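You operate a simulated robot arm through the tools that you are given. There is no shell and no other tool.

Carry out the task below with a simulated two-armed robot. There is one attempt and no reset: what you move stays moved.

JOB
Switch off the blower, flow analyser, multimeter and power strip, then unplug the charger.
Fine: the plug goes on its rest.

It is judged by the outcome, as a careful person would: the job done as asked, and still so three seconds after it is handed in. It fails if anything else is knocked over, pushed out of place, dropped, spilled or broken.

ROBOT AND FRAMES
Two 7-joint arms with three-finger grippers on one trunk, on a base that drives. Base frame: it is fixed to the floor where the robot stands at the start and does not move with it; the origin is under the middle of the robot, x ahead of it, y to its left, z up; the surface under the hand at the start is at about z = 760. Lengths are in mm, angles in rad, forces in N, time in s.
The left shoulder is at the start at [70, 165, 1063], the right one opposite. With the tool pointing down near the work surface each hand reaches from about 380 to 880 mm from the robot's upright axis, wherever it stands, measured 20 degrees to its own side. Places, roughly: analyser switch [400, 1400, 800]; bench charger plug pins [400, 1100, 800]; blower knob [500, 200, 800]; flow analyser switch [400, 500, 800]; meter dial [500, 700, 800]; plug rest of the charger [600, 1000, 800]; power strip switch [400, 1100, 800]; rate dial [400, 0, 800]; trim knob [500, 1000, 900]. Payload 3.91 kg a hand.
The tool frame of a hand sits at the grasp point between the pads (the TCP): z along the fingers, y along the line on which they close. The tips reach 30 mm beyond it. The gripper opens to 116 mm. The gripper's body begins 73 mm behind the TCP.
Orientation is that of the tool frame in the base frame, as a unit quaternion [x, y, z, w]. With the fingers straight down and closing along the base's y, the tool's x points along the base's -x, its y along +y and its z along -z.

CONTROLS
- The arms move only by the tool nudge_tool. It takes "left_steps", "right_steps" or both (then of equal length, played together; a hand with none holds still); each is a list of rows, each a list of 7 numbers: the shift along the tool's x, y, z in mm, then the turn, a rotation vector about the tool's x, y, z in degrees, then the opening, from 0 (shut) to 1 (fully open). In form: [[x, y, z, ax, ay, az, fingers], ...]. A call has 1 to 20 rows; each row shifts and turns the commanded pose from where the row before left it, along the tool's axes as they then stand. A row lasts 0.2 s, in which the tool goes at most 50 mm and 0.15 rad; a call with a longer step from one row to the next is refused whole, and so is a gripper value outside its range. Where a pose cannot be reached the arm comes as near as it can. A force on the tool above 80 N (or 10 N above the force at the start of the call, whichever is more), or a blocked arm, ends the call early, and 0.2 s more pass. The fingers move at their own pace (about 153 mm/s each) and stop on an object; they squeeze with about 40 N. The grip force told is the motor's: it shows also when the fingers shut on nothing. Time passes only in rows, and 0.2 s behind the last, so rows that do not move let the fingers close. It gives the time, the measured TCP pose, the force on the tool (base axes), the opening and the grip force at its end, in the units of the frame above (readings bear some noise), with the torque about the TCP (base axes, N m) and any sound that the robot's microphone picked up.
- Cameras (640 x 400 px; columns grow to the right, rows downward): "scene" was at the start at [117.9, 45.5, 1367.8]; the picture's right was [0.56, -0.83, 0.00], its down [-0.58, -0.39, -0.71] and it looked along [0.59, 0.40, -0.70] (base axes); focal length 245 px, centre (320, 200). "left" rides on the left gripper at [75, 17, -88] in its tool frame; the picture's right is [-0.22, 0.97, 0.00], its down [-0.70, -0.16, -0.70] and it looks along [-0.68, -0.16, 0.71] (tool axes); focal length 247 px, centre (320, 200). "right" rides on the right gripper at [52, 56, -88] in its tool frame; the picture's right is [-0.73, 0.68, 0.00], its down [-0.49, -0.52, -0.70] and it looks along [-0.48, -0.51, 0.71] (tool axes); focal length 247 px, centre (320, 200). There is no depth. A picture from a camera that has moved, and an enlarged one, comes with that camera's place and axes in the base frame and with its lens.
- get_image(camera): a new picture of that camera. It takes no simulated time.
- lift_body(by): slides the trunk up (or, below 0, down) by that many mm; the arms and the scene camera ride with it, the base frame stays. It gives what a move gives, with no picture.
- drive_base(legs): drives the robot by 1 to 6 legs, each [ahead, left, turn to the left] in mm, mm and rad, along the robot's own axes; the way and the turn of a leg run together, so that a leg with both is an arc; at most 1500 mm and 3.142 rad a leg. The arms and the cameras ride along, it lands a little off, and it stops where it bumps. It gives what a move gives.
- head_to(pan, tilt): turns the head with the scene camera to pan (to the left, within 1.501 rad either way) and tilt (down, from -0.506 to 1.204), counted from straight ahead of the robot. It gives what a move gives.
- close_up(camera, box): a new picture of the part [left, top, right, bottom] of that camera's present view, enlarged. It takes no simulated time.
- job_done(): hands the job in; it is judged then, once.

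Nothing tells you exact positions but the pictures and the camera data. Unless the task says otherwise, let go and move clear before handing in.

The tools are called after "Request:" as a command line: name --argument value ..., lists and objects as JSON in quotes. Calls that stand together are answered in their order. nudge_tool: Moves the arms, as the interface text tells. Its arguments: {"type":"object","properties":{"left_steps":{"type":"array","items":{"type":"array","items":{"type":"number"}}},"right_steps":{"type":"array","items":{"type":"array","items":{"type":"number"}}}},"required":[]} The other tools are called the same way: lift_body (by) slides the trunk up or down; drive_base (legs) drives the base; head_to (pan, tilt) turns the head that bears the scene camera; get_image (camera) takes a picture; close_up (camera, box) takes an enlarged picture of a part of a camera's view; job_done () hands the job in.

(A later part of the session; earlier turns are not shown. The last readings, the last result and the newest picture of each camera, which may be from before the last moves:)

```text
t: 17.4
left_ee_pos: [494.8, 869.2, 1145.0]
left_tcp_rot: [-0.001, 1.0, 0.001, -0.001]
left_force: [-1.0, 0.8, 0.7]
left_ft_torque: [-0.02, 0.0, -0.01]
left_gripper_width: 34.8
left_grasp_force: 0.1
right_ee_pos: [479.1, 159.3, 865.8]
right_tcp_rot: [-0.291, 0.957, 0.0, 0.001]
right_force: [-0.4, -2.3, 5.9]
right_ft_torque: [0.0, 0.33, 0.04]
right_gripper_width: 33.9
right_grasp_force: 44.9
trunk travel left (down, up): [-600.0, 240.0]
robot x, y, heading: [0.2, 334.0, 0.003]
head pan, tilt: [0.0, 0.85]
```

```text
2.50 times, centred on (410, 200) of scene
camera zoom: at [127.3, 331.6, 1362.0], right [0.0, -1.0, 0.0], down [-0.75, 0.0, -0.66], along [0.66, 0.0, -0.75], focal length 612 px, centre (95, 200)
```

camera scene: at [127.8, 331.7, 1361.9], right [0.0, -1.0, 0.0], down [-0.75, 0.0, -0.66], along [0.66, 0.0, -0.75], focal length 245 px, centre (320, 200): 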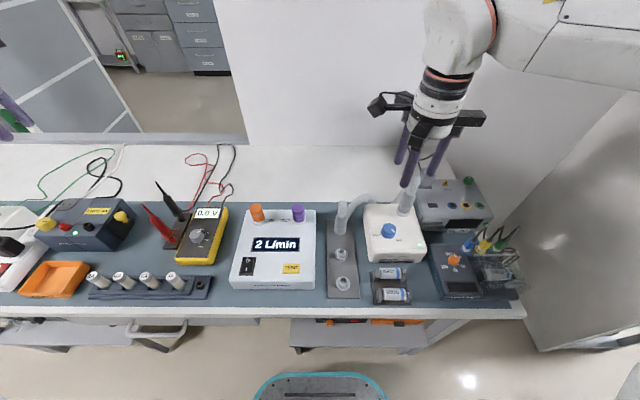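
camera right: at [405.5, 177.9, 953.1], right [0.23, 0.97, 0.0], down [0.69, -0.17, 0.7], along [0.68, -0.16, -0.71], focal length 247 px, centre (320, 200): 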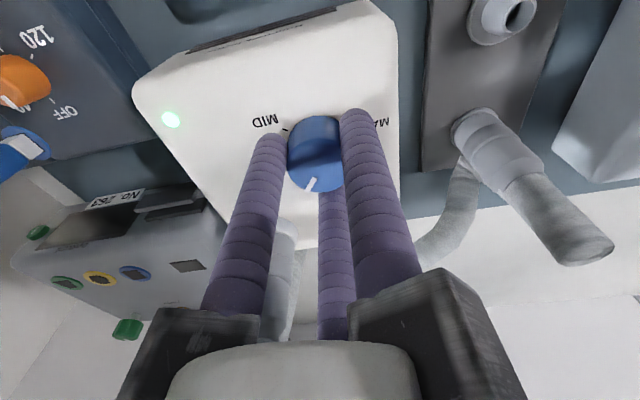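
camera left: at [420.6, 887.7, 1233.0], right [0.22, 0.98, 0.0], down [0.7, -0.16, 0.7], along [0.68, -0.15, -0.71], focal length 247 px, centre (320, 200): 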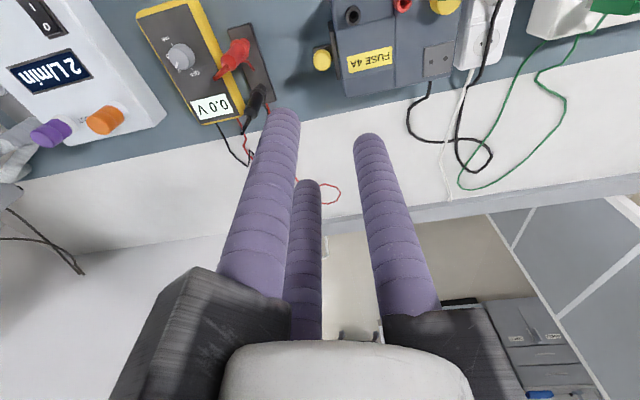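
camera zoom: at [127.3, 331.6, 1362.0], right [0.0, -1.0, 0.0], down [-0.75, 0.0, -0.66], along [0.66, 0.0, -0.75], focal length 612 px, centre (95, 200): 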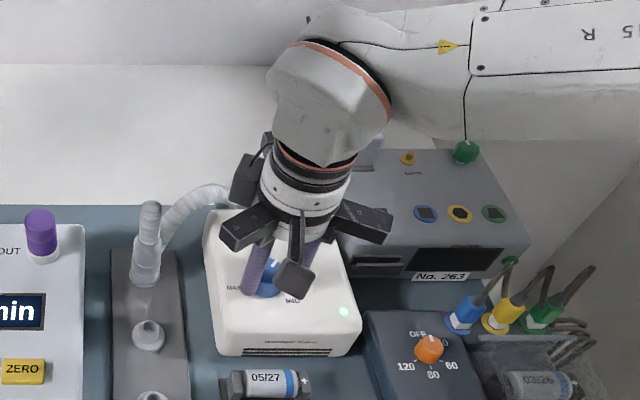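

Request:
nudge_tool --right_steps '[[0.5, 0.5, 0, 0, 0, -8, 0.15], [0, 0, 0, 0, 0, -8, 0.15], [0, 0, 0, 0, 0, -8, 0.15], [0, 0, 0, 0, 0, -8, 0.15], [0, 0, 0, 0, 0, -2, 0.15]]'

Request:
get_image --camera "right"

Request:
close_up --camera "scene" --box '[340, 120, 480, 280]'

```text
t: 18.6
left_ee_pos: [495.8, 870.7, 1144.9]
left_tcp_rot: [-0.003, 1.0, 0.0, 0.0]
left_force: [0.0, 0.3, 0.4]
left_ft_torque: [-0.02, 0.01, -0.01]
left_gripper_width: 34.6
left_grasp_force: 0.1
right_ee_pos: [479.4, 159.8, 865.1]
right_tcp_rot: [-0.29, 0.957, 0.001, 0.001]
right_force: [1.7, -4.9, 8.8]
right_ft_torque: [-0.25, -0.13, 0.04]
right_gripper_width: 33.8
right_grasp_force: 44.9
right hand out of reach, approached as far as the arm can: row 1, 2, 3, 4
trunk travel left (down, up): [-600.0, 240.0]
robot x, y, heading: [-2.1, 333.5, 0.004]
head pan, tilt: [0.0, 0.85]
```

```text
taken
camera right: at [405.5, 178.0, 953.1], right [0.23, 0.97, 0.0], down [0.69, -0.17, 0.7], along [0.68, -0.16, -0.71], focal length 247 px, centre (320, 200)
```

right: 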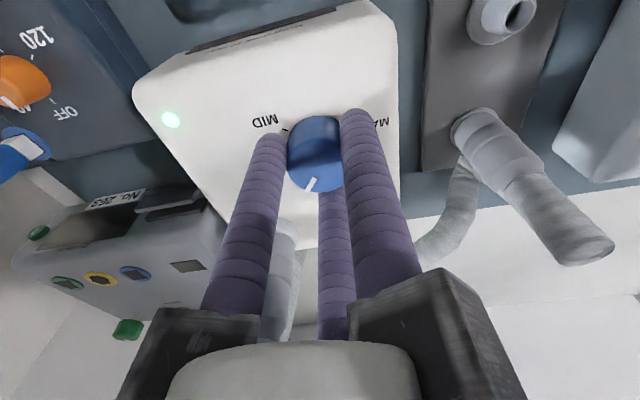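

```text
2.50 times, centred on (410, 200) of scene
camera zoom: at [127.2, 331.3, 1362.0], right [0.0, -1.0, 0.0], down [-0.75, 0.0, -0.66], along [0.66, 0.0, -0.75], focal length 612 px, centre (95, 200)
```

zoom: 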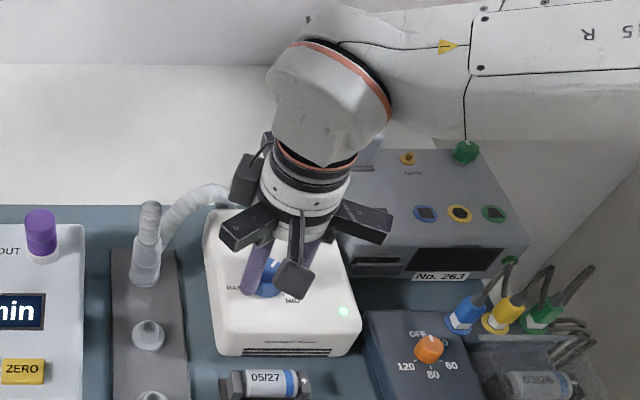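

The wrist limit is reached with about 36° left. I'll open, turn the hand back, and regrip.

Request:
nudge_tool --right_steps '[[0, 0, 0, 0, 0, 0, 0.45], [0, 0, 0, 0, 0, 0, 0.45], [0, 0, 0, 0, 0, 8, 0.45], [0, 0, 0, 0, 0, 8, 0.45], [0, 0, 0, 0, 0, 8, 0.45]]'

Request:
close_up --camera "right" --box '[200, 40, 440, 240]'

```text
t: 19.8
left_ee_pos: [496.3, 870.3, 1145.5]
left_tcp_rot: [-0.003, 1.0, 0.0, 0.0]
left_force: [0.7, 0.4, -0.1]
left_ft_torque: [0.03, 0.01, 0.0]
left_gripper_width: 35.0
left_grasp_force: 0.1
right_ee_pos: [480.6, 160.0, 864.6]
right_tcp_rot: [-0.103, 0.995, 0.001, 0.0]
right_force: [-0.1, -0.6, -0.1]
right_ft_torque: [-0.03, 0.0, -0.01]
right_gripper_width: 52.2
right_grasp_force: 0.0
trunk travel left (down, up): [-600.0, 240.0]
robot x, y, heading: [0.3, 333.8, 0.002]
head pan, tilt: [0.0, 0.85]
```

```text
2.00 times, centred on (320, 140) of right
camera zoom: at [417.7, 204.9, 952.8], right [0.58, 0.81, 0.0], down [0.58, -0.42, 0.7], along [0.57, -0.4, -0.71], focal length 494 px, centre (320, 320)
```

zoom: 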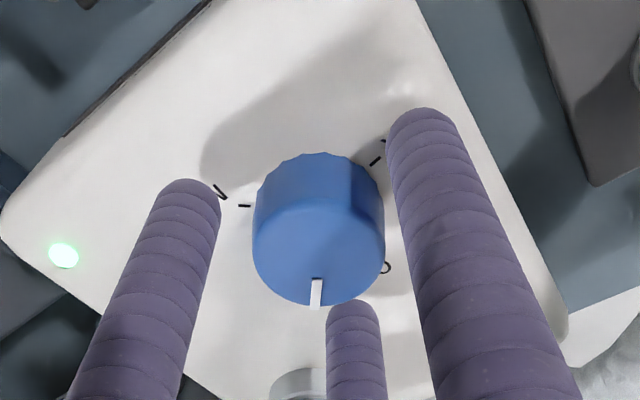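

Request:
nudge_tool --right_steps '[[0, 0, 0, 0, 0, 8, 0.45], [0, 0, 0, 0, 0, 8, 0.45], [0, 0, 0, 0, 0, 8, 0.45], [0, 0, 0, 0, 0, 8, 0.45], [0, 0, 0, 0, 0, 0, 0.3], [0, 0, 0, 0, 0, 0, 0.15], [0, 0, 0, 0, 0, 0, 0.15]]'

Request:
close_up --camera "right" --box '[200, 40, 440, 240]'

```text
t: 21.4
left_ee_pos: [495.7, 869.8, 1145.0]
left_tcp_rot: [-0.003, 1.0, -0.001, 0.0]
left_force: [0.4, -0.2, 1.0]
left_ft_torque: [0.01, 0.05, -0.01]
left_gripper_width: 35.0
left_grasp_force: 0.1
right_ee_pos: [479.2, 160.3, 864.6]
right_tcp_rot: [0.176, 0.984, 0.001, 0.0]
right_force: [2.0, 2.4, -0.1]
right_ft_torque: [0.08, -0.23, 0.0]
right_gripper_width: 33.9
right_grasp_force: 45.0
trunk travel left (down, up): [-600.0, 240.0]
robot x, y, heading: [-0.8, 333.0, 0.005]
head pan, tilt: [0.0, 0.85]
```

```text
2.00 times, centred on (320, 140) of right
camera zoom: at [450.3, 231.0, 953.1], right [0.92, 0.38, 0.0], down [0.27, -0.66, 0.7], along [0.27, -0.64, -0.72], focal length 494 px, centre (320, 320)
```

zoom: 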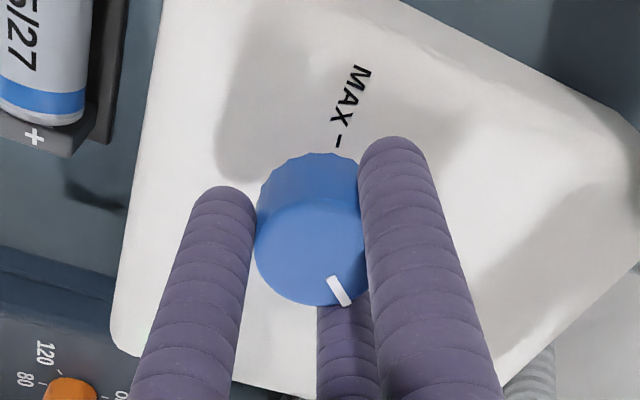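

Pointer is now at about −39°; I'll turn the remaining angle to OFF (0°).

Request:
nudge_tool --right_steps '[[0, 0, 0, 0, 0, -8, 0.15], [0, 0, 0, 0, 0, -8, 0.15], [0, 0, 0, 0, 0, -8, 0.15], [0, 0, 0, 0, 0, -8, 0.15], [0, 0, 0, 0, 0, 0, 0.15]]'

Request:
get_image --camera "right"

Request:
close_up --camera "scene" --box '[340, 120, 480, 280]'

```text
t: 22.6
left_ee_pos: [496.2, 869.9, 1145.5]
left_tcp_rot: [-0.001, 1.0, -0.001, 0.001]
left_force: [-0.3, 0.6, 0.1]
left_ft_torque: [-0.05, -0.01, -0.04]
left_gripper_width: 34.5
left_grasp_force: 0.1
right_ee_pos: [480.1, 159.4, 864.7]
right_tcp_rot: [-0.103, 0.995, 0.0, 0.001]
right_force: [0.0, -3.0, 9.5]
right_ft_torque: [-0.29, 0.41, 0.02]
right_gripper_width: 33.7
right_grasp_force: 45.2
trunk travel left (down, up): [-600.0, 240.0]
robot x, y, heading: [-1.5, 330.4, 0.003]
head pan, tilt: [0.0, 0.85]
```

```text
taken
camera right: at [417.2, 204.5, 952.9], right [0.58, 0.82, 0.0], down [0.58, -0.41, 0.7], along [0.57, -0.4, -0.71], focal length 247 px, centre (320, 200)
```

right: 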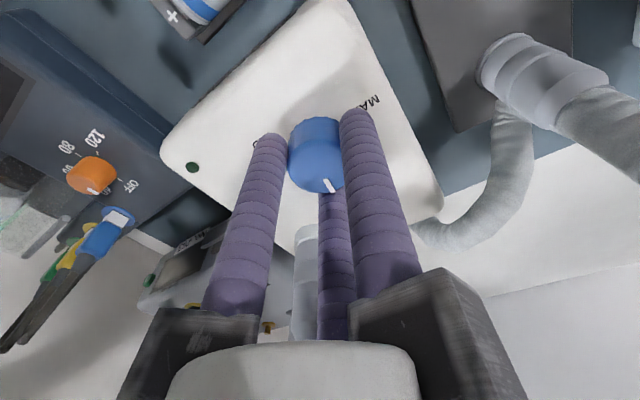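

```text
2.50 times, centred on (410, 200) of scene
camera zoom: at [127.1, 331.4, 1362.1], right [0.0, -1.0, 0.0], down [-0.75, 0.0, -0.66], along [0.66, 0.0, -0.75], focal length 612 px, centre (95, 200)
```

zoom: 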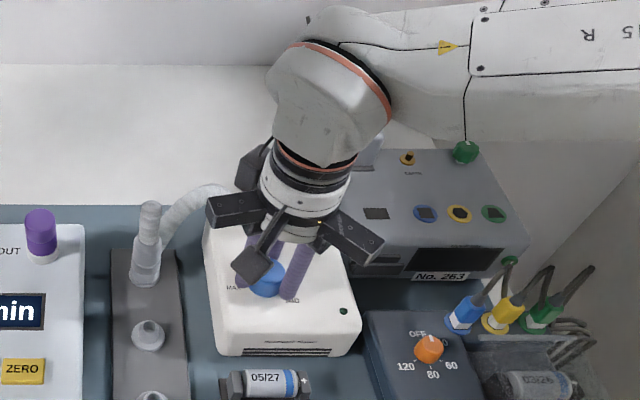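

The blower's LED has gone dark. I'll turn the last few degrees to sit squarely on OFF, then open and lift.

Request:
nudge_tool --right_steps '[[0, 0, 0, 0, 0, -4, 0.15], [0, 0, 0, 0, 0, -3, 0.15], [0, 0, 0, 0, 0, 0, 0.15]]'

Request:
close_up --camera "right" --box '[200, 40, 440, 240]'

```text
t: 23.4
left_ee_pos: [495.6, 869.1, 1144.8]
left_tcp_rot: [-0.003, 1.0, 0.0, 0.0]
left_force: [0.3, -0.4, 0.1]
left_ft_torque: [0.01, 0.02, -0.01]
left_gripper_width: 34.9
left_grasp_force: 0.1
right_ee_pos: [480.6, 159.1, 865.5]
right_tcp_rot: [-0.163, 0.987, 0.001, 0.001]
right_force: [0.8, -5.3, 1.3]
right_ft_torque: [-0.03, -0.34, 0.0]
right_gripper_width: 33.9
right_grasp_force: 45.4
trunk travel left (down, up): [-600.0, 240.0]
robot x, y, heading: [0.5, 332.3, 0.002]
head pan, tilt: [0.0, 0.85]
```

```text
2.00 times, centred on (320, 140) of right
camera zoom: at [412.4, 196.5, 953.0], right [0.47, 0.88, 0.0], down [0.63, -0.34, 0.7], along [0.62, -0.33, -0.71], focal length 494 px, centre (320, 320)
```

zoom: 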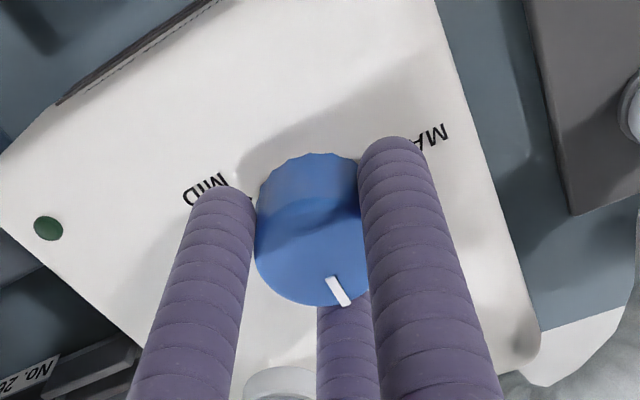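

The pointer is at OFF (about −1°) and the LED is out. I'll release, lift the right hand clear.

Request:
nudge_tool --right_steps '[[0, 0, 0, 0, 0, 0, 0.45], [0, 0, 0, 0, 0, 0, 0.45], [0, 0, -20, 0, 0, 0, 0.45], [0, 0, -40, 0, 0, 0, 0.45], [0, 0, -45, 0, 0, 0, 0.45], [0, 0, -45, 0, 0, 0, 0.45], [0, 0, -45, 0, 0, 0, 0.45], [0, 0, -45, 0, 0, 0, 0.45]]'

Request:
get_image --camera "right"

Request:
close_up --camera "scene" --box '[330, 160, 490, 280]'

```text
t: 25.2
left_ee_pos: [496.5, 869.8, 1144.5]
left_tcp_rot: [-0.001, 1.0, 0.0, 0.0]
left_force: [0.4, -0.6, -0.4]
left_ft_torque: [0.03, 0.01, -0.01]
left_gripper_width: 34.8
left_grasp_force: 0.0
right_ee_pos: [481.5, 160.5, 1024.7]
right_tcp_rot: [-0.163, 0.987, 0.002, 0.002]
right_force: [-0.6, 0.2, 0.0]
right_ft_torque: [-0.02, -0.02, 0.0]
right_gripper_width: 52.1
right_grasp_force: 0.1
right hand out of reach, approached as far as the arm can: row 7, 8
trunk travel left (down, up): [-600.0, 240.0]
robot x, y, heading: [-3.1, 330.5, 0.006]
head pan, tilt: [0.0, 0.85]
```

```text
taken
camera right: at [413.2, 197.2, 1112.0], right [0.47, 0.88, 0.0], down [0.63, -0.34, 0.7], along [0.62, -0.33, -0.71], focal length 247 px, centre (320, 200)
```

right: 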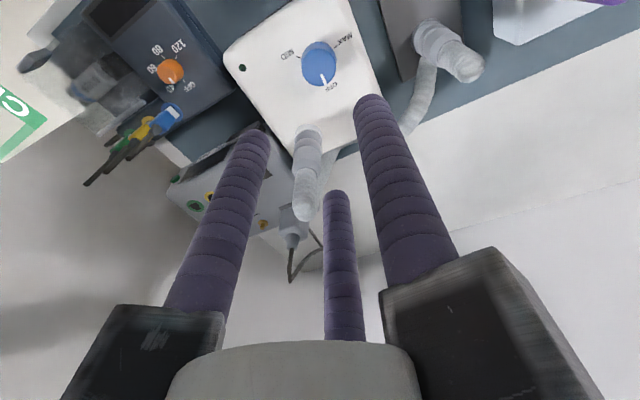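

```text
3.33 times, centred on (410, 220) of scene
camera zoom: at [127.8, 331.7, 1361.9], right [0.0, -1.0, 0.0], down [-0.75, 0.0, -0.66], along [0.66, 0.0, -0.75], focal length 816 px, centre (20, 133)
```

zoom: 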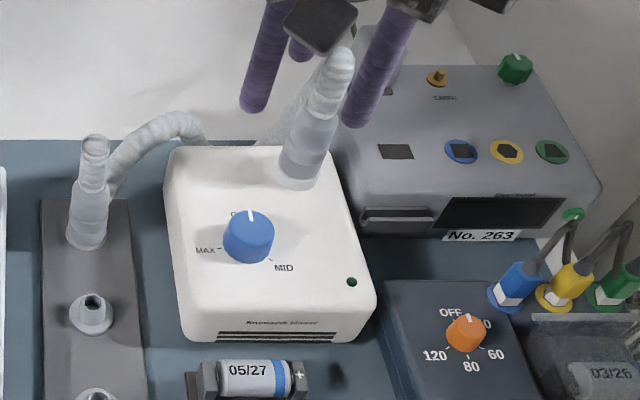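

Blower is off. Next the flow analyser: its rocker "0" side (far end) is at about [405, 504, 828]. I'll raise the right hand out of the way and bring the closed left hand above the rocker.

Request:
nudge_tool --left_steps '[[10, -41, 0, 0, 0, 0, 0], [10, -41, 0, 0, 0, 0, 0], [10, -41, 0, 0, 0, 0, 0], [10, -41, 0, 0, 0, 0, 0], [10, -41, 0, 0, 0, 0, 0], [10, -41, 0, 0, 0, 0, 0], [10, -41, 0, 0, 0, 0, 0], [10, -41, 20, 0, 0, 0, 0], [9, -39, 30, 0, 0, 0, 0], [0, 0, 40, 0, 0, 0, 0], [0, 0, 40, 0, 0, 0, 0]]' --right_steps '[[0, 0, 0, 0, 0, 8, 0.3], [0, 0, 0, 0, 0, 8, 0.3], [0, 0, 0, 0, 0, 3, 0.3], [0, 0, -40, 0, 0, 0, 0.3], [0, 0, -40, 0, 0, 0, 0.3], [0, 0, -30, 0, 0, 0, 0.3], [0, 0, 0, 0, 0, 0, 0.3], [0, 0, 0, 0, 0, 0, 0.3], [0, 0, 0, 0, 0, 0, 0.3], [0, 0, 0, 0, 0, 0, 0.3], [0, 0, 0, 0, 0, 0, 0.3]]'

Request:
get_image --camera "left"

Request:
get_image --camera "scene"

```text
t: 27.6
left_ee_pos: [519.9, 563.8, 1001.1]
left_tcp_rot: [-0.003, 1.0, -0.001, 0.002]
left_force: [0.0, 1.1, -0.7]
left_ft_torque: [-0.05, 0.01, -0.01]
left_gripper_width: 9.3
left_grasp_force: 40.0
left hand out of reach, approached as far as the arm can: row 5, 6, 7, 8, 9
right_ee_pos: [479.9, 161.8, 1132.1]
right_tcp_rot: [0.003, 1.0, 0.0, 0.0]
right_force: [0.7, -0.3, 0.4]
right_ft_torque: [-0.05, 0.06, -0.03]
right_gripper_width: 34.6
right_grasp_force: 0.1
trunk travel left (down, up): [-600.0, 240.0]
robot x, y, heading: [0.7, 330.3, 0.002]
head pan, tilt: [0.0, 0.85]
```

```text
taken
camera left: at [444.0, 581.8, 1089.6], right [0.22, 0.98, 0.0], down [0.69, -0.16, 0.7], along [0.68, -0.15, -0.71], focal length 247 px, centre (320, 200)
```

left: 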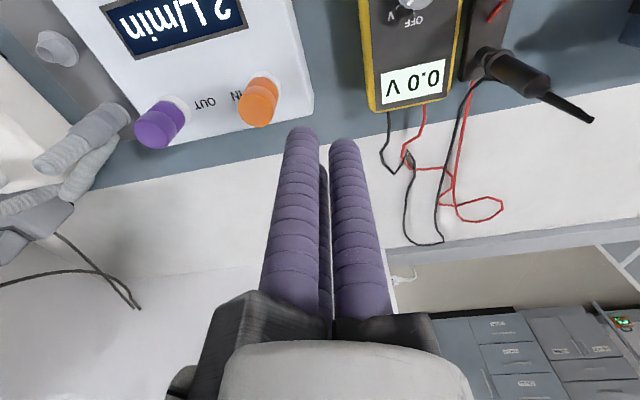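

```text
taken
camera scene: at [128.2, 333.6, 1361.8], right [0.01, -1.0, 0.0], down [-0.75, -0.01, -0.66], along [0.66, 0.01, -0.75], focal length 245 px, centre (320, 200)
```

scene: 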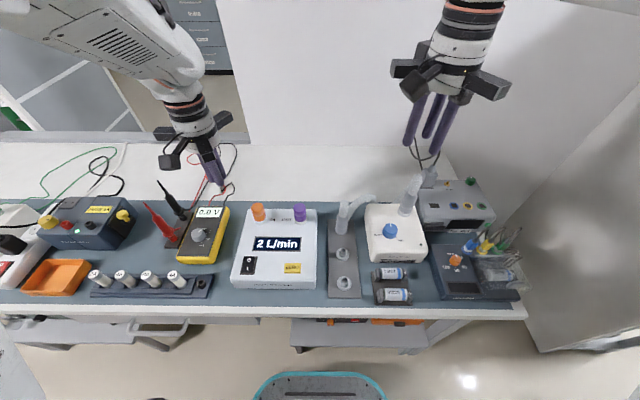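

The high pose near the body was out of reach; at this lower height it should get closer. I'll move toward the rocker.

Request:
nudge_tool --left_steps '[[22, -12, 12, 0, 0, 0, 0], [22, -12, 12, 0, 0, 0, 0], [23, -12, 12, 0, 0, 0, 0], [23, -13, 10, 0, 0, 0, 0], [23, -13, 5, 0, 0, 0, 0]]'

Request:
get_image --camera "left"

Request:
get_image --camera "scene"

```text
t: 28.8
left_ee_pos: [441.1, 513.6, 901.4]
left_tcp_rot: [-0.009, 0.999, -0.032, -0.025]
left_force: [-0.6, 0.7, 0.2]
left_ft_torque: [0.0, 0.01, 0.0]
left_gripper_width: 8.8
left_grasp_force: 39.9
left hand out of reach, approached as far as the arm can: row 2, 3, 4, 5
right_ee_pos: [481.0, 160.6, 1132.0]
right_tcp_rot: [0.003, 1.0, 0.001, 0.001]
right_force: [0.1, 0.1, -0.3]
right_ft_torque: [0.0, -0.03, -0.02]
right_gripper_width: 34.7
right_grasp_force: 0.1
trunk travel left (down, up): [-600.0, 240.0]
robot x, y, heading: [-0.8, 335.8, 0.009]
head pan, tilt: [0.0, 0.85]
```

```text
taken
camera left: at [371.2, 536.5, 992.1], right [0.2, 0.98, -0.07], down [0.73, -0.1, 0.67], along [0.65, -0.19, -0.74], focal length 247 px, centre (320, 200)
```

left: 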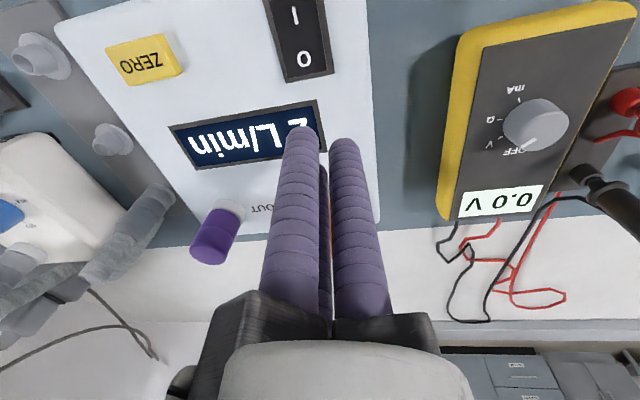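

```text
taken
camera scene: at [126.5, 325.1, 1360.2], right [-0.08, -1.0, 0.0], down [-0.76, 0.06, -0.64], along [0.64, -0.05, -0.77], focal length 245 px, centre (320, 200)
```

scene: 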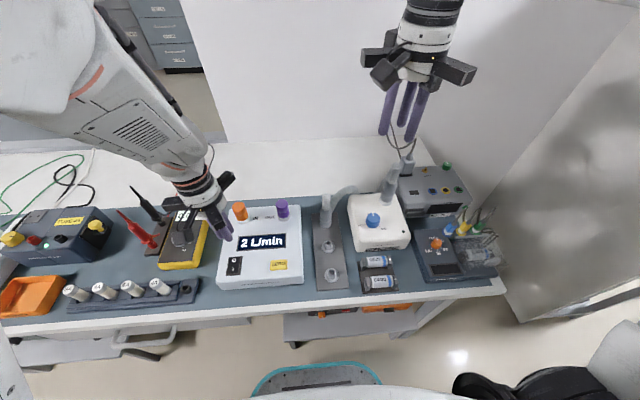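

The left hand is too close to the body here (pose tilted), and the camera axes shifted slightly. I'll hold still one moment and re-check before backing the base to get more room.

Request:
nudge_tool --left_steps '[[0, 0, -20, 0, 0, 0, 0], [0, 0, -20, 0, 0, 0, 0], [0, 0, 0, 0, 0, 0, 0]]'

Request:
get_image --camera "scene"

```text
t: 29.6
left_ee_pos: [462.9, 522.0, 930.3]
left_tcp_rot: [-0.01, 0.999, -0.032, -0.02]
left_force: [0.1, 0.7, 0.1]
left_ft_torque: [0.0, -0.02, 0.02]
left_gripper_width: 9.3
left_grasp_force: 40.2
left hand out of reach, approached as far as the arm can: row 1, 2
right_ee_pos: [481.0, 161.1, 1132.4]
right_tcp_rot: [0.003, 1.0, 0.001, 0.001]
right_force: [0.4, -0.1, -0.1]
right_ft_torque: [0.01, 0.03, -0.03]
right_gripper_width: 34.9
right_grasp_force: 0.1
trunk travel left (down, up): [-600.0, 240.0]
robot x, y, heading: [1.3, 329.7, 0.01]
head pan, tilt: [0.0, 0.85]
```

```text
taken
camera scene: at [123.4, 325.6, 1356.1], right [-0.07, -1.0, 0.0], down [-0.8, 0.06, -0.6], along [0.6, -0.04, -0.8], focal length 245 px, centre (320, 200)
```

scene: 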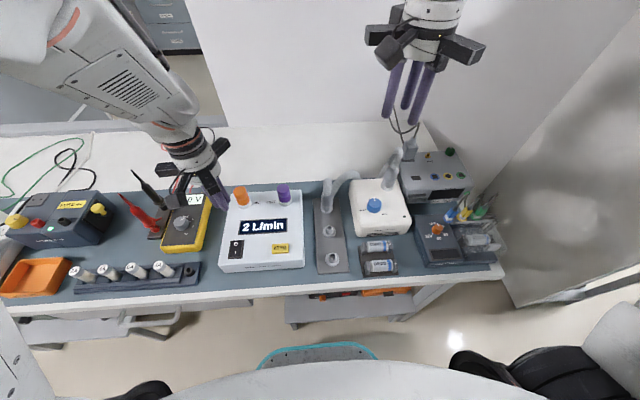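

The head camera pose shifted, meaning the folded left arm is probably pressing on the head. I'll extend the left hand forward and up to unload it.

Request:
nudge_tool --left_steps '[[-25, 5, -15, 0, 0, 0, 0], [-25, 5, -15, 0, 0, 0, 0], [-25, 5, -15, 0, 0, 0, 0], [-20, 5, -15, 0, 0, 0, 0]]'

Request:
get_image --camera "scene"

```text
t: 30.6
left_ee_pos: [563.2, 545.3, 1001.1]
left_tcp_rot: [-0.002, 1.0, 0.0, 0.001]
left_force: [-0.1, -0.6, 0.3]
left_ft_torque: [-0.03, 0.0, 0.02]
left_gripper_width: 9.0
left_grasp_force: 39.3
right_ee_pos: [481.2, 161.3, 1132.7]
right_tcp_rot: [0.002, 1.0, 0.001, 0.0]
right_force: [0.2, 0.1, -0.3]
right_ft_torque: [-0.02, 0.0, -0.03]
right_gripper_width: 34.6
right_grasp_force: 0.0
trunk travel left (down, up): [-600.0, 240.0]
robot x, y, heading: [0.2, 332.0, 0.003]
head pan, tilt: [0.0, 0.85]
```

```text
taken
camera scene: at [128.0, 331.9, 1361.9], right [0.0, -1.0, 0.0], down [-0.75, 0.0, -0.66], along [0.66, 0.0, -0.75], focal length 245 px, centre (320, 200)
```

scene: 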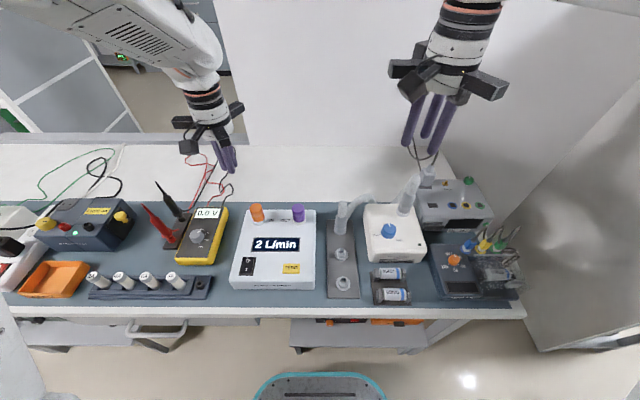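

Head is back to normal. I'll back the base 160 mm so the switches lie at a comfortable reach.

Request:
drive_base --legs '[[-160, 0, 0]]'

Request:
get_image --camera "scene"

Request:
get_image --camera "left"

```text
t: 32.0
left_ee_pos: [401.7, 544.0, 1000.2]
left_tcp_rot: [-0.002, 1.0, -0.001, 0.0]
left_force: [0.2, -1.0, 0.0]
left_ft_torque: [-0.02, 0.0, -0.01]
left_gripper_width: 8.9
left_grasp_force: 40.6
right_ee_pos: [318.6, 160.3, 1133.0]
right_tcp_rot: [0.003, 1.0, 0.001, 0.0]
right_force: [-0.1, 0.7, -0.6]
right_ft_torque: [-0.03, -0.02, 0.01]
right_gripper_width: 34.8
right_grasp_force: 0.0
trunk travel left (down, up): [-600.0, 240.0]
robot x, y, heading: [-160.4, 332.4, 0.007]
head pan, tilt: [0.0, 0.85]
```

```text
taken
camera scene: at [-33.8, 330.8, 1361.9], right [0.0, -1.0, 0.0], down [-0.75, 0.0, -0.66], along [0.66, 0.0, -0.75], focal length 245 px, centre (320, 200)
```

scene: 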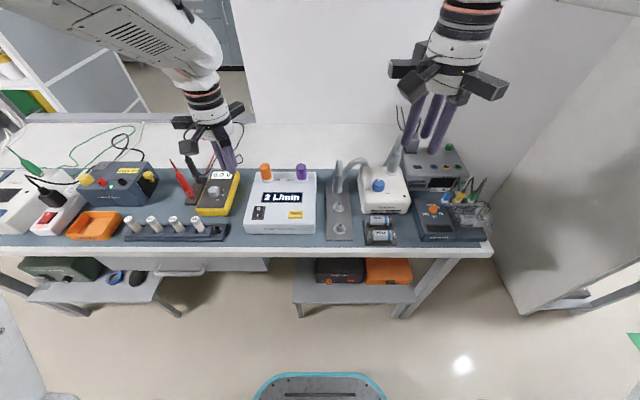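

```text
taken
camera left: at [325.8, 561.1, 1089.1], right [0.22, 0.98, 0.0], down [0.7, -0.16, 0.7], along [0.68, -0.15, -0.71], focal length 247 px, centre (320, 200)
```

left: 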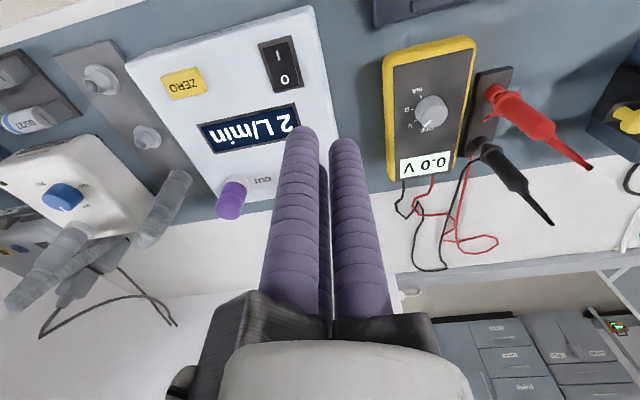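

Request:
close_up --camera "left" --box '[220, 10, 340, 130]'

Request:
close_up --camera "scene" --box '[230, 155, 330, 240]'

Request:
close_up --camera "left" --box '[360, 40, 540, 190]'

```text
3.33 times, centred on (280, 70) of left
camera zoom: at [325.8, 561.1, 1089.1], right [0.22, 0.98, 0.0], down [0.7, -0.16, 0.7], along [0.68, -0.15, -0.71], focal length 823 px, centre (453, 633)
```

zoom: 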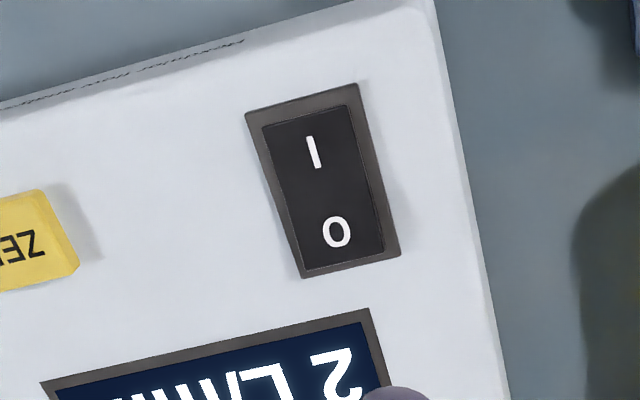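

```text
4.71 times, centred on (280, 198) of scene
camera zoom: at [-33.8, 330.8, 1361.9], right [0.0, -1.0, 0.0], down [-0.75, 0.0, -0.66], along [0.66, 0.0, -0.75], focal length 1152 px, centre (508, 212)
```

zoom: 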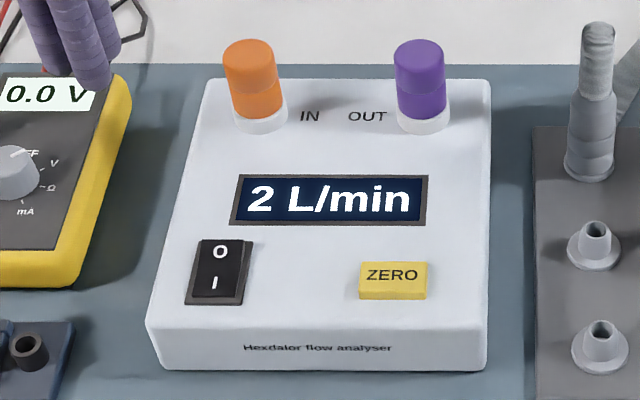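

```text
2.67 times, centred on (450, 115) of left
camera zoom: at [325.8, 561.1, 1089.1], right [0.22, 0.98, 0.0], down [0.7, -0.16, 0.7], along [0.68, -0.15, -0.71], focal length 659 px, centre (-27, 427)
```

zoom: 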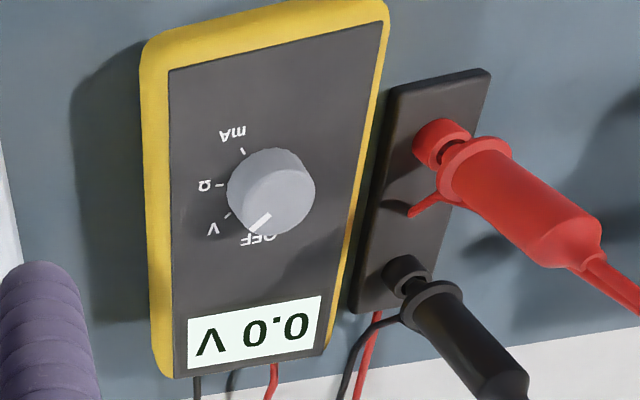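

Rocker 0-end is at about [404, 507, 827]. I'll move above it, tilt the hand sideways 20° so a single finger leads, and stop 30 mm above.

Request:
nudge_tool --left_steps '[[-2.3, -38.5, 0, 0, 0, 0, 0], [0, 0, 40, 0, 0, 0, 0], [0, 0, 40, 0, 0, 0, 0], [0, 0, 0, 7, 0, 0, 0], [0, 0, 0, 7, 0, 0, 0], [0, 0, 0, 6, 0, 0, 0], [0, 0, 0, 0, 0, 0, 0]]'

Request:
get_image --camera "left"

Request:
close_up --camera "scene" --box '[190, 110, 330, 240]'

```text
t: 33.6
left_ee_pos: [403.7, 504.1, 920.2]
left_tcp_rot: [-0.002, 0.985, -0.174, 0.001]
left_force: [-0.3, -0.3, -0.3]
left_ft_torque: [-0.02, 0.0, -0.03]
left_gripper_width: 9.3
left_grasp_force: 39.9
right_ee_pos: [318.0, 158.5, 1131.8]
right_tcp_rot: [0.003, 1.0, 0.001, 0.001]
right_force: [0.4, 0.2, 0.4]
right_ft_torque: [-0.01, 0.01, 0.03]
right_gripper_width: 34.9
right_grasp_force: 0.0
trunk travel left (down, up): [-600.0, 240.0]
robot x, y, heading: [-164.3, 331.0, 0.003]
head pan, tilt: [0.0, 0.85]
```

```text
taken
camera left: at [328.2, 550.7, 997.7], right [0.22, 0.92, -0.33], down [0.7, 0.09, 0.71], along [0.68, -0.39, -0.62], focal length 247 px, centre (320, 200)
```

left: 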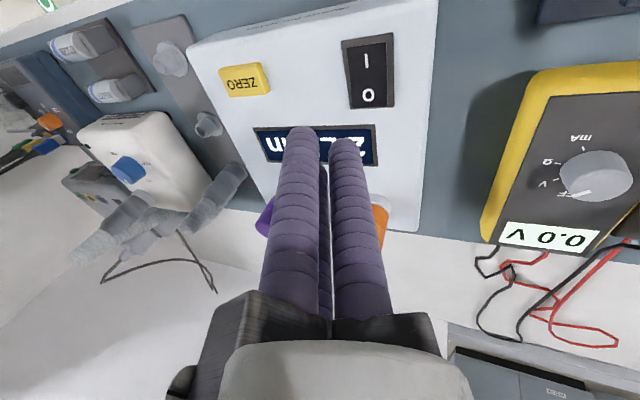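

```text
3.08 times, centred on (260, 175) of scene
camera zoom: at [-34.1, 330.0, 1362.0], right [0.0, -1.0, 0.0], down [-0.75, 0.0, -0.66], along [0.66, 0.0, -0.75], focal length 753 px, centre (505, 277)
```

zoom: 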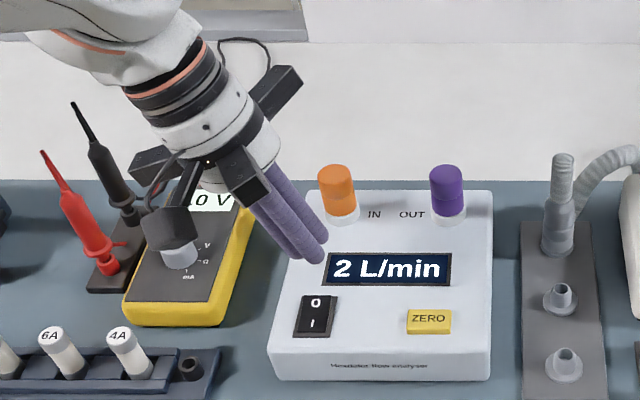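

The tilt is as intended. I'll descend 45 mm straight down, then look again.

Request:
nudge_tool --left_steps '[[0, 5.5, 14.1, 0, 0, 0, 0], [0, 5.5, 14.1, 0, 0, 0, 0], [0, 5.1, 14.1, 0, 0, 0, 0]]'

Request:
close_up --camera "left" --box '[240, 20, 440, 180]'

Request:
close_up --camera "scene" --box '[220, 140, 320, 240]'

```text
t: 34.4
left_ee_pos: [403.5, 504.6, 875.8]
left_tcp_rot: [-0.001, 0.985, -0.174, 0.001]
left_force: [0.2, 0.1, -1.5]
left_ft_torque: [0.02, 0.01, 0.04]
left_gripper_width: 9.0
left_grasp_force: 40.0
right_ee_pos: [320.6, 159.2, 1131.1]
right_tcp_rot: [0.002, 1.0, 0.002, -0.001]
right_force: [0.4, 1.0, -0.1]
right_ft_torque: [-0.03, -0.01, 0.04]
right_gripper_width: 34.8
right_grasp_force: 0.0
trunk travel left (down, up): [-600.0, 240.0]
robot x, y, heading: [-161.3, 331.8, 0.004]
head pan, tilt: [0.0, 0.85]
```

```text
2.50 times, centred on (340, 100) of left
camera zoom: at [328.2, 551.9, 952.3], right [0.22, 0.92, -0.33], down [0.7, 0.09, 0.71], along [0.68, -0.39, -0.62], focal length 617 px, centre (270, 450)
```

zoom: 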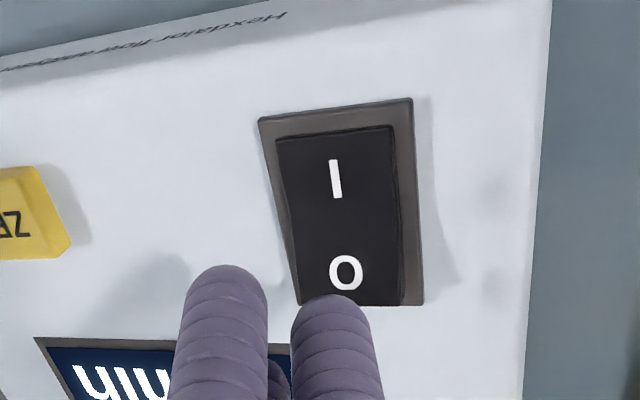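

```text
4.00 times, centred on (270, 190) of scene
camera zoom: at [-33.2, 331.2, 1361.9], right [0.0, -1.0, 0.0], down [-0.75, 0.0, -0.66], along [0.66, 0.0, -0.75], focal length 979 px, centre (520, 240)
```

zoom: 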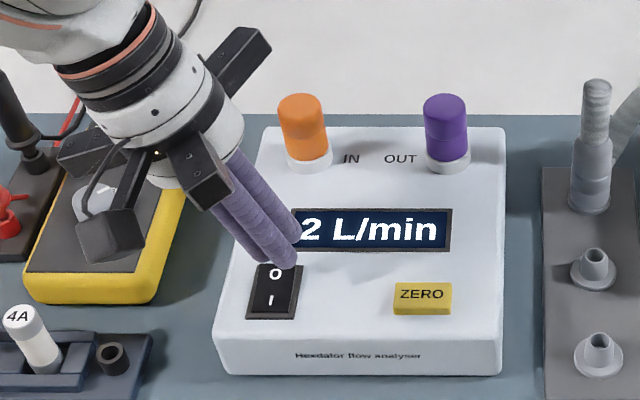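

The tip is above the 0 end. I'll shift 2 mm left and come down in small steps while watching the force.

Request:
nudge_tool --left_steps '[[0, 3.6, 4, 0, 0, 0, 0], [0, 1.7, 4.7, 0, 0, 0, 0], [0, 1.0, 2.8, 0, 0, 0, 0], [0, 0.7, 1.9, 0, 0, 0, 0]]'

Request:
close_up --camera "left" --box '[240, 20, 440, 180]'

```text
t: 35.4
left_ee_pos: [405.8, 510.1, 860.9]
left_tcp_rot: [-0.002, 0.985, -0.174, 0.001]
left_force: [-0.3, 0.1, -0.3]
left_ft_torque: [0.01, -0.03, 0.01]
left_gripper_width: 8.9
left_grasp_force: 40.0
right_ee_pos: [318.1, 159.3, 1132.1]
right_tcp_rot: [0.003, 1.0, 0.001, 0.0]
right_force: [-0.3, 0.1, 0.6]
right_ft_torque: [0.0, 0.0, 0.0]
right_gripper_width: 34.7
right_grasp_force: 0.2
trunk travel left (down, up): [-600.0, 240.0]
robot x, y, heading: [-164.3, 332.4, 0.004]
head pan, tilt: [0.0, 0.85]
```

```text
2.50 times, centred on (340, 100) of left
camera zoom: at [329.9, 555.4, 937.5], right [0.22, 0.92, -0.33], down [0.7, 0.09, 0.71], along [0.68, -0.39, -0.62], focal length 617 px, centre (270, 450)
```

zoom: 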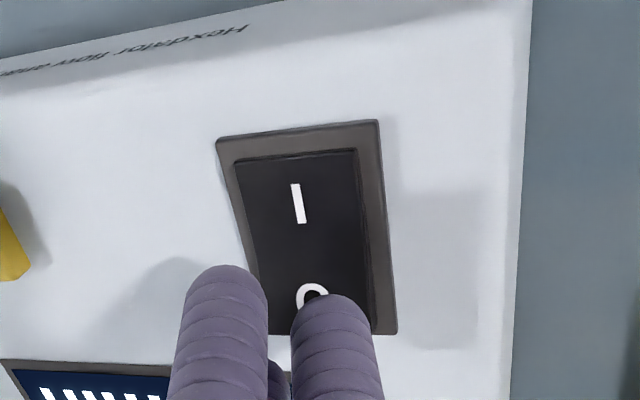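

The hand drifted about 4 mm left; I'll correct and continue pressing down in small steps.

Request:
nudge_tool --left_steps '[[0, -3.0, 1.1, 0, 0, 0, 0], [0, 0.7, 1.9, 0, 0, 0, 0], [0, 0.7, 1.9, 0, 0, 0, 0]]'

Request:
close_up --camera "left" --box '[240, 20, 440, 180]'

```text
t: 36.2
left_ee_pos: [404.3, 505.4, 856.5]
left_tcp_rot: [-0.002, 0.985, -0.173, 0.0]
left_force: [0.0, 1.4, 1.4]
left_ft_torque: [0.07, -0.03, -0.01]
left_gripper_width: 9.3
left_grasp_force: 40.0
right_ee_pos: [319.1, 159.1, 1133.7]
right_tcp_rot: [0.003, 1.0, 0.001, 0.001]
right_force: [0.2, 0.3, -0.6]
right_ft_torque: [-0.01, -0.03, 0.01]
right_gripper_width: 34.9
right_grasp_force: 0.1
trunk travel left (down, up): [-600.0, 240.0]
robot x, y, heading: [-160.1, 326.3, 0.002]
head pan, tilt: [0.0, 0.85]
```

```text
2.50 times, centred on (340, 100) of left
camera zoom: at [328.7, 551.7, 933.6], right [0.22, 0.92, -0.33], down [0.7, 0.09, 0.71], along [0.68, -0.39, -0.62], focal length 617 px, centre (270, 450)
```

zoom: 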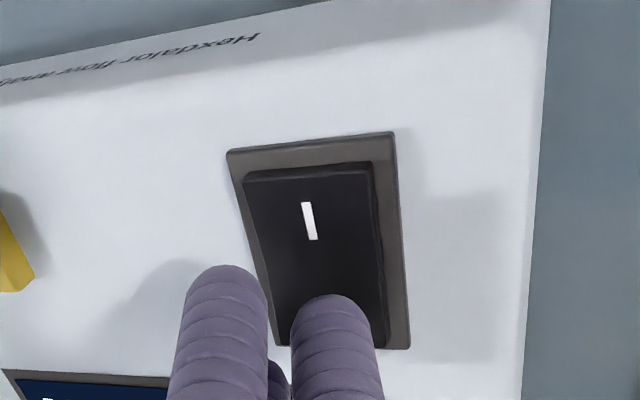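

The rocker has tipped (the I end is raised now). Let me check the display.

Request:
close_up --camera "scene" --box '[220, 140, 320, 240]'

```text
4.00 times, centred on (270, 190) of scene
camera zoom: at [-33.9, 330.9, 1362.0], right [0.0, -1.0, 0.0], down [-0.75, 0.0, -0.66], along [0.66, 0.0, -0.75], focal length 979 px, centre (520, 240)
```

zoom: 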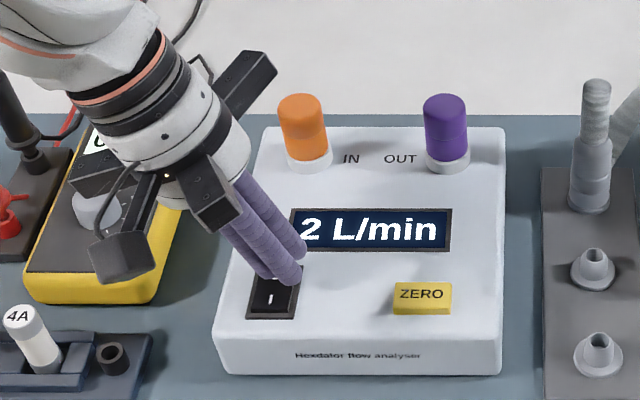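

The display still reads 2 L/min, so the switch may not be fully over; I'll press a little further.

Request:
nudge_tool --left_steps '[[0, 0.7, 1.9, 0, 0, 0, 0], [0, 0.7, 1.9, 0, 0, 0, 0]]'

Request:
close_up --camera "scene" --box '[220, 140, 320, 240]'

```text
t: 36.8
left_ee_pos: [403.6, 505.6, 855.3]
left_tcp_rot: [-0.001, 0.985, -0.173, 0.002]
left_force: [-0.8, 1.8, 16.2]
left_ft_torque: [0.1, 0.0, -0.06]
left_gripper_width: 8.9
left_grasp_force: 39.9
right_ee_pos: [316.9, 159.6, 1134.5]
right_tcp_rot: [0.003, 1.0, 0.0, 0.001]
right_force: [-0.3, 0.1, 0.2]
right_ft_torque: [-0.01, -0.01, 0.0]
right_gripper_width: 34.9
right_grasp_force: 0.0
trunk travel left (down, up): [-600.0, 240.0]
robot x, y, heading: [-162.8, 326.4, 0.004]
head pan, tilt: [0.0, 0.85]
```

```text
4.00 times, centred on (270, 190) of scene
camera zoom: at [-35.4, 330.6, 1362.4], right [0.0, -1.0, 0.0], down [-0.75, 0.0, -0.66], along [0.66, 0.0, -0.75], focal length 979 px, centre (520, 240)
```

zoom: 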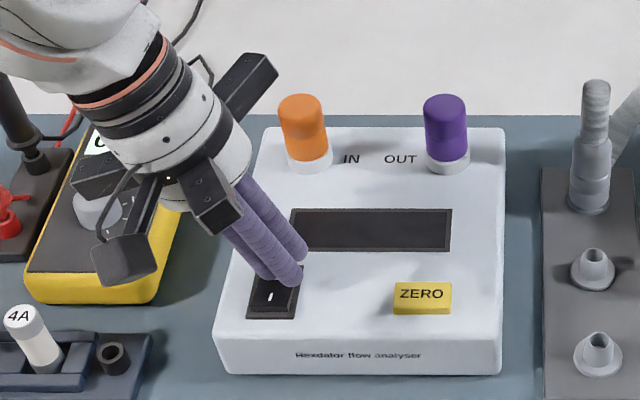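

The display went dark – the flow analyser is off. I'll lift straight up and straighten the hand.

Request:
nudge_tool --left_steps '[[0, -2, -5.6, 0, 0, 0, 0], [0, -7, -19, 0, 0, 0, 0], [0, -10, -28, 0, 0, 0, 0], [0, -14, -38, 0, 0, 0, 0], [0, 0, 0, -7, 0, 0, 0.3], [0, 0, 0, -7, 0, 0, 0.5], [0, 0, 0, -6, 0, 0, 0.5]]'

Request:
close_up --camera "scene" --box '[160, 130, 330, 240]'

Request:
get_image --camera "left"

```text
t: 38.4
left_ee_pos: [402.9, 504.7, 948.6]
left_tcp_rot: [-0.003, 1.0, 0.001, 0.001]
left_force: [0.8, 0.0, -0.2]
left_ft_torque: [0.01, 0.0, -0.01]
left_gripper_width: 57.8
left_grasp_force: 0.2
right_ee_pos: [318.8, 159.6, 1132.5]
right_tcp_rot: [0.002, 1.0, 0.001, 0.0]
right_force: [-0.4, -0.3, -0.5]
right_ft_torque: [0.04, -0.01, -0.02]
right_gripper_width: 34.6
right_grasp_force: 0.0
trunk travel left (down, up): [-600.0, 240.0]
robot x, y, heading: [-160.6, 332.0, 0.006]
head pan, tilt: [0.0, 0.85]
```

```text
3.64 times, centred on (245, 185) of scene
camera zoom: at [-34.0, 329.5, 1361.9], right [0.0, -1.0, 0.0], down [-0.75, 0.0, -0.66], along [0.66, 0.0, -0.75], focal length 890 px, centre (593, 254)
```

zoom: 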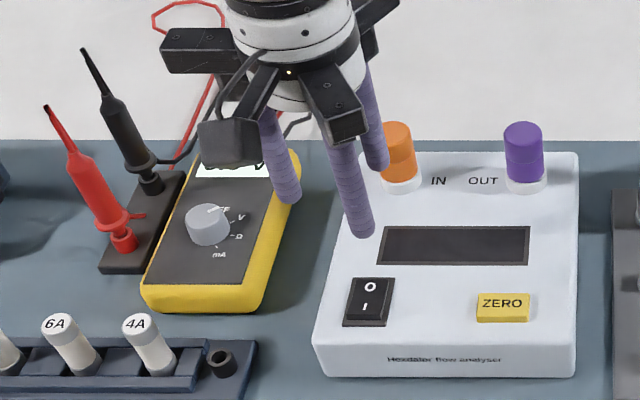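

```text
taken
camera left: at [327.8, 521.7, 1037.2], right [0.22, 0.98, 0.0], down [0.7, -0.16, 0.7], along [0.68, -0.15, -0.71], focal length 247 px, centre (320, 200)
```

left: 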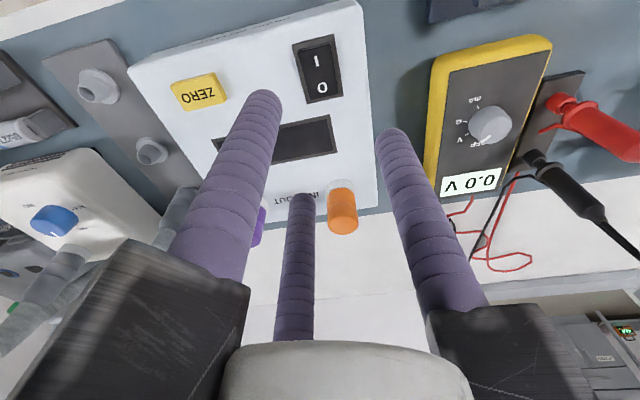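

The flow analyser is off and stays off. Next is the multimeter dial near [475, 655]; the red test probe stands upright close by at about [468, 725] up to z 950, so I'll approach with the hand rotated to keep the jaws away from it.

Request:
nudge_tool --left_steps '[[0, 0, -45, 0, 0, 0, 0.5], [0, 0, -45, 0, 0, 0, 0.5], [-24, 45, 0, 0, 0, 0, 0.5], [-24, 43, 0, 0, 0, 0, 0.5], [-24, 43, 0, 0, 0, 0, 0.5], [0, 0, 0, 0, 0, -8.5, 0.5], [0, 0, 0, 0, 0, -8.5, 0.5], [0, 0, 0, 0, 0, -8.5, 0.5], [0, 0, 0, 0, 0, -8.5, 0.5], [0, 0, 0, 0, 0, -8, 0.5]]'

Request:
get_image --camera "left"

Request:
get_image --camera "scene"

```text
refused: row 3 steps farther than a row can; nothing moved
```

```text
taken
camera left: at [327.8, 521.7, 1037.2], right [0.22, 0.98, 0.0], down [0.7, -0.16, 0.7], along [0.68, -0.15, -0.71], focal length 247 px, centre (320, 200)
```

left: 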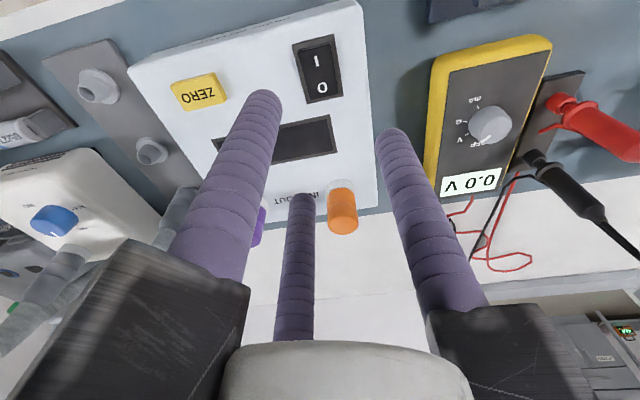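

```text
taken
camera scene: at [-34.0, 329.5, 1361.9], right [0.0, -1.0, 0.0], down [-0.75, 0.0, -0.66], along [0.66, 0.0, -0.75], focal length 245 px, centre (320, 200)
```

scene: 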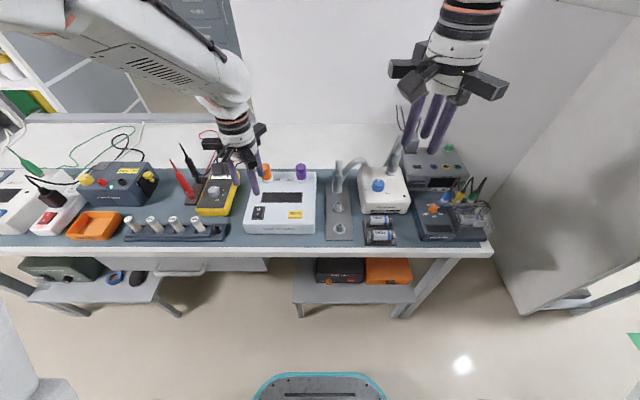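

One row was too long; I'll use shorter rows.

Request:
nudge_tool --left_steps '[[0, 0, -45, 0, 0, 0, 0.5], [0, 0, -45, 0, 0, 0, 0.5], [-18, 34, 0, 0, 0, 0, 0.5], [-18, 34, 0, 0, 0, 0, 0.5], [-18, 34, 0, 0, 0, 0, 0.5], [-18, 33, 0, 0, 0, 0, 0.5], [0, 0, 0, 0, 0, -8.5, 0.5], [0, 0, 0, 0, 0, -8.5, 0.5], [0, 0, 0, 0, 0, -8.5, 0.5], [0, 0, 0, 0, 0, -8.5, 0.5], [0, 0, 0, 0, 0, -8, 0.5]]'

Request:
get_image --camera "left"

Request:
get_image --camera "scene"

```text
t: 40.8
left_ee_pos: [475.1, 639.6, 1040.0]
left_tcp_rot: [-0.362, 0.932, 0.0, 0.0]
left_force: [-0.2, 0.1, -0.3]
left_ft_torque: [-0.01, 0.04, -0.02]
left_gripper_width: 58.2
left_grasp_force: 0.0
right_ee_pos: [320.0, 160.9, 1132.3]
right_tcp_rot: [0.004, 1.0, 0.001, 0.0]
right_force: [-0.2, 0.2, 0.3]
right_ft_torque: [0.0, 0.02, -0.01]
right_gripper_width: 34.4
right_grasp_force: 0.1
trunk travel left (down, up): [-600.0, 240.0]
robot x, y, heading: [-164.4, 325.4, 0.003]
head pan, tilt: [0.0, 0.85]
```

```text
taken
camera left: at [407.9, 602.6, 1127.5], right [-0.49, 0.87, 0.0], down [0.62, 0.35, 0.7], along [0.61, 0.34, -0.71], focal length 247 px, centre (320, 200)
```

left: 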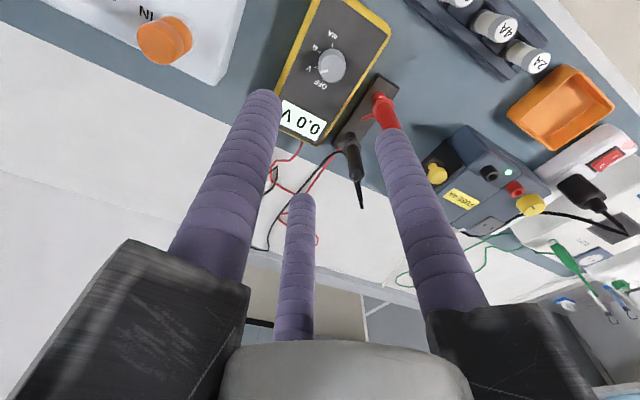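

```text
taken
camera scene: at [-33.6, 330.9, 1361.9], right [0.0, -1.0, 0.0], down [-0.75, 0.0, -0.66], along [0.66, 0.0, -0.75], focal length 245 px, centre (320, 200)
```

scene: 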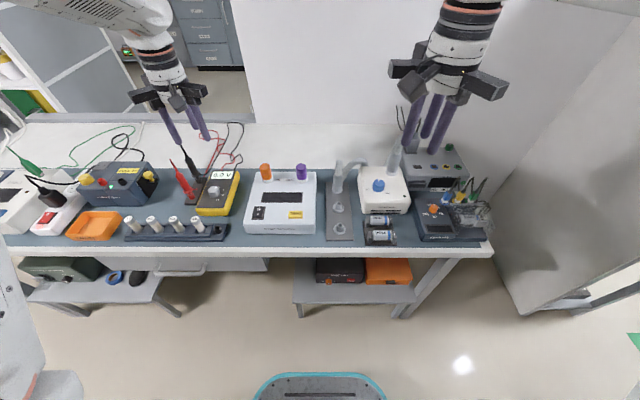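

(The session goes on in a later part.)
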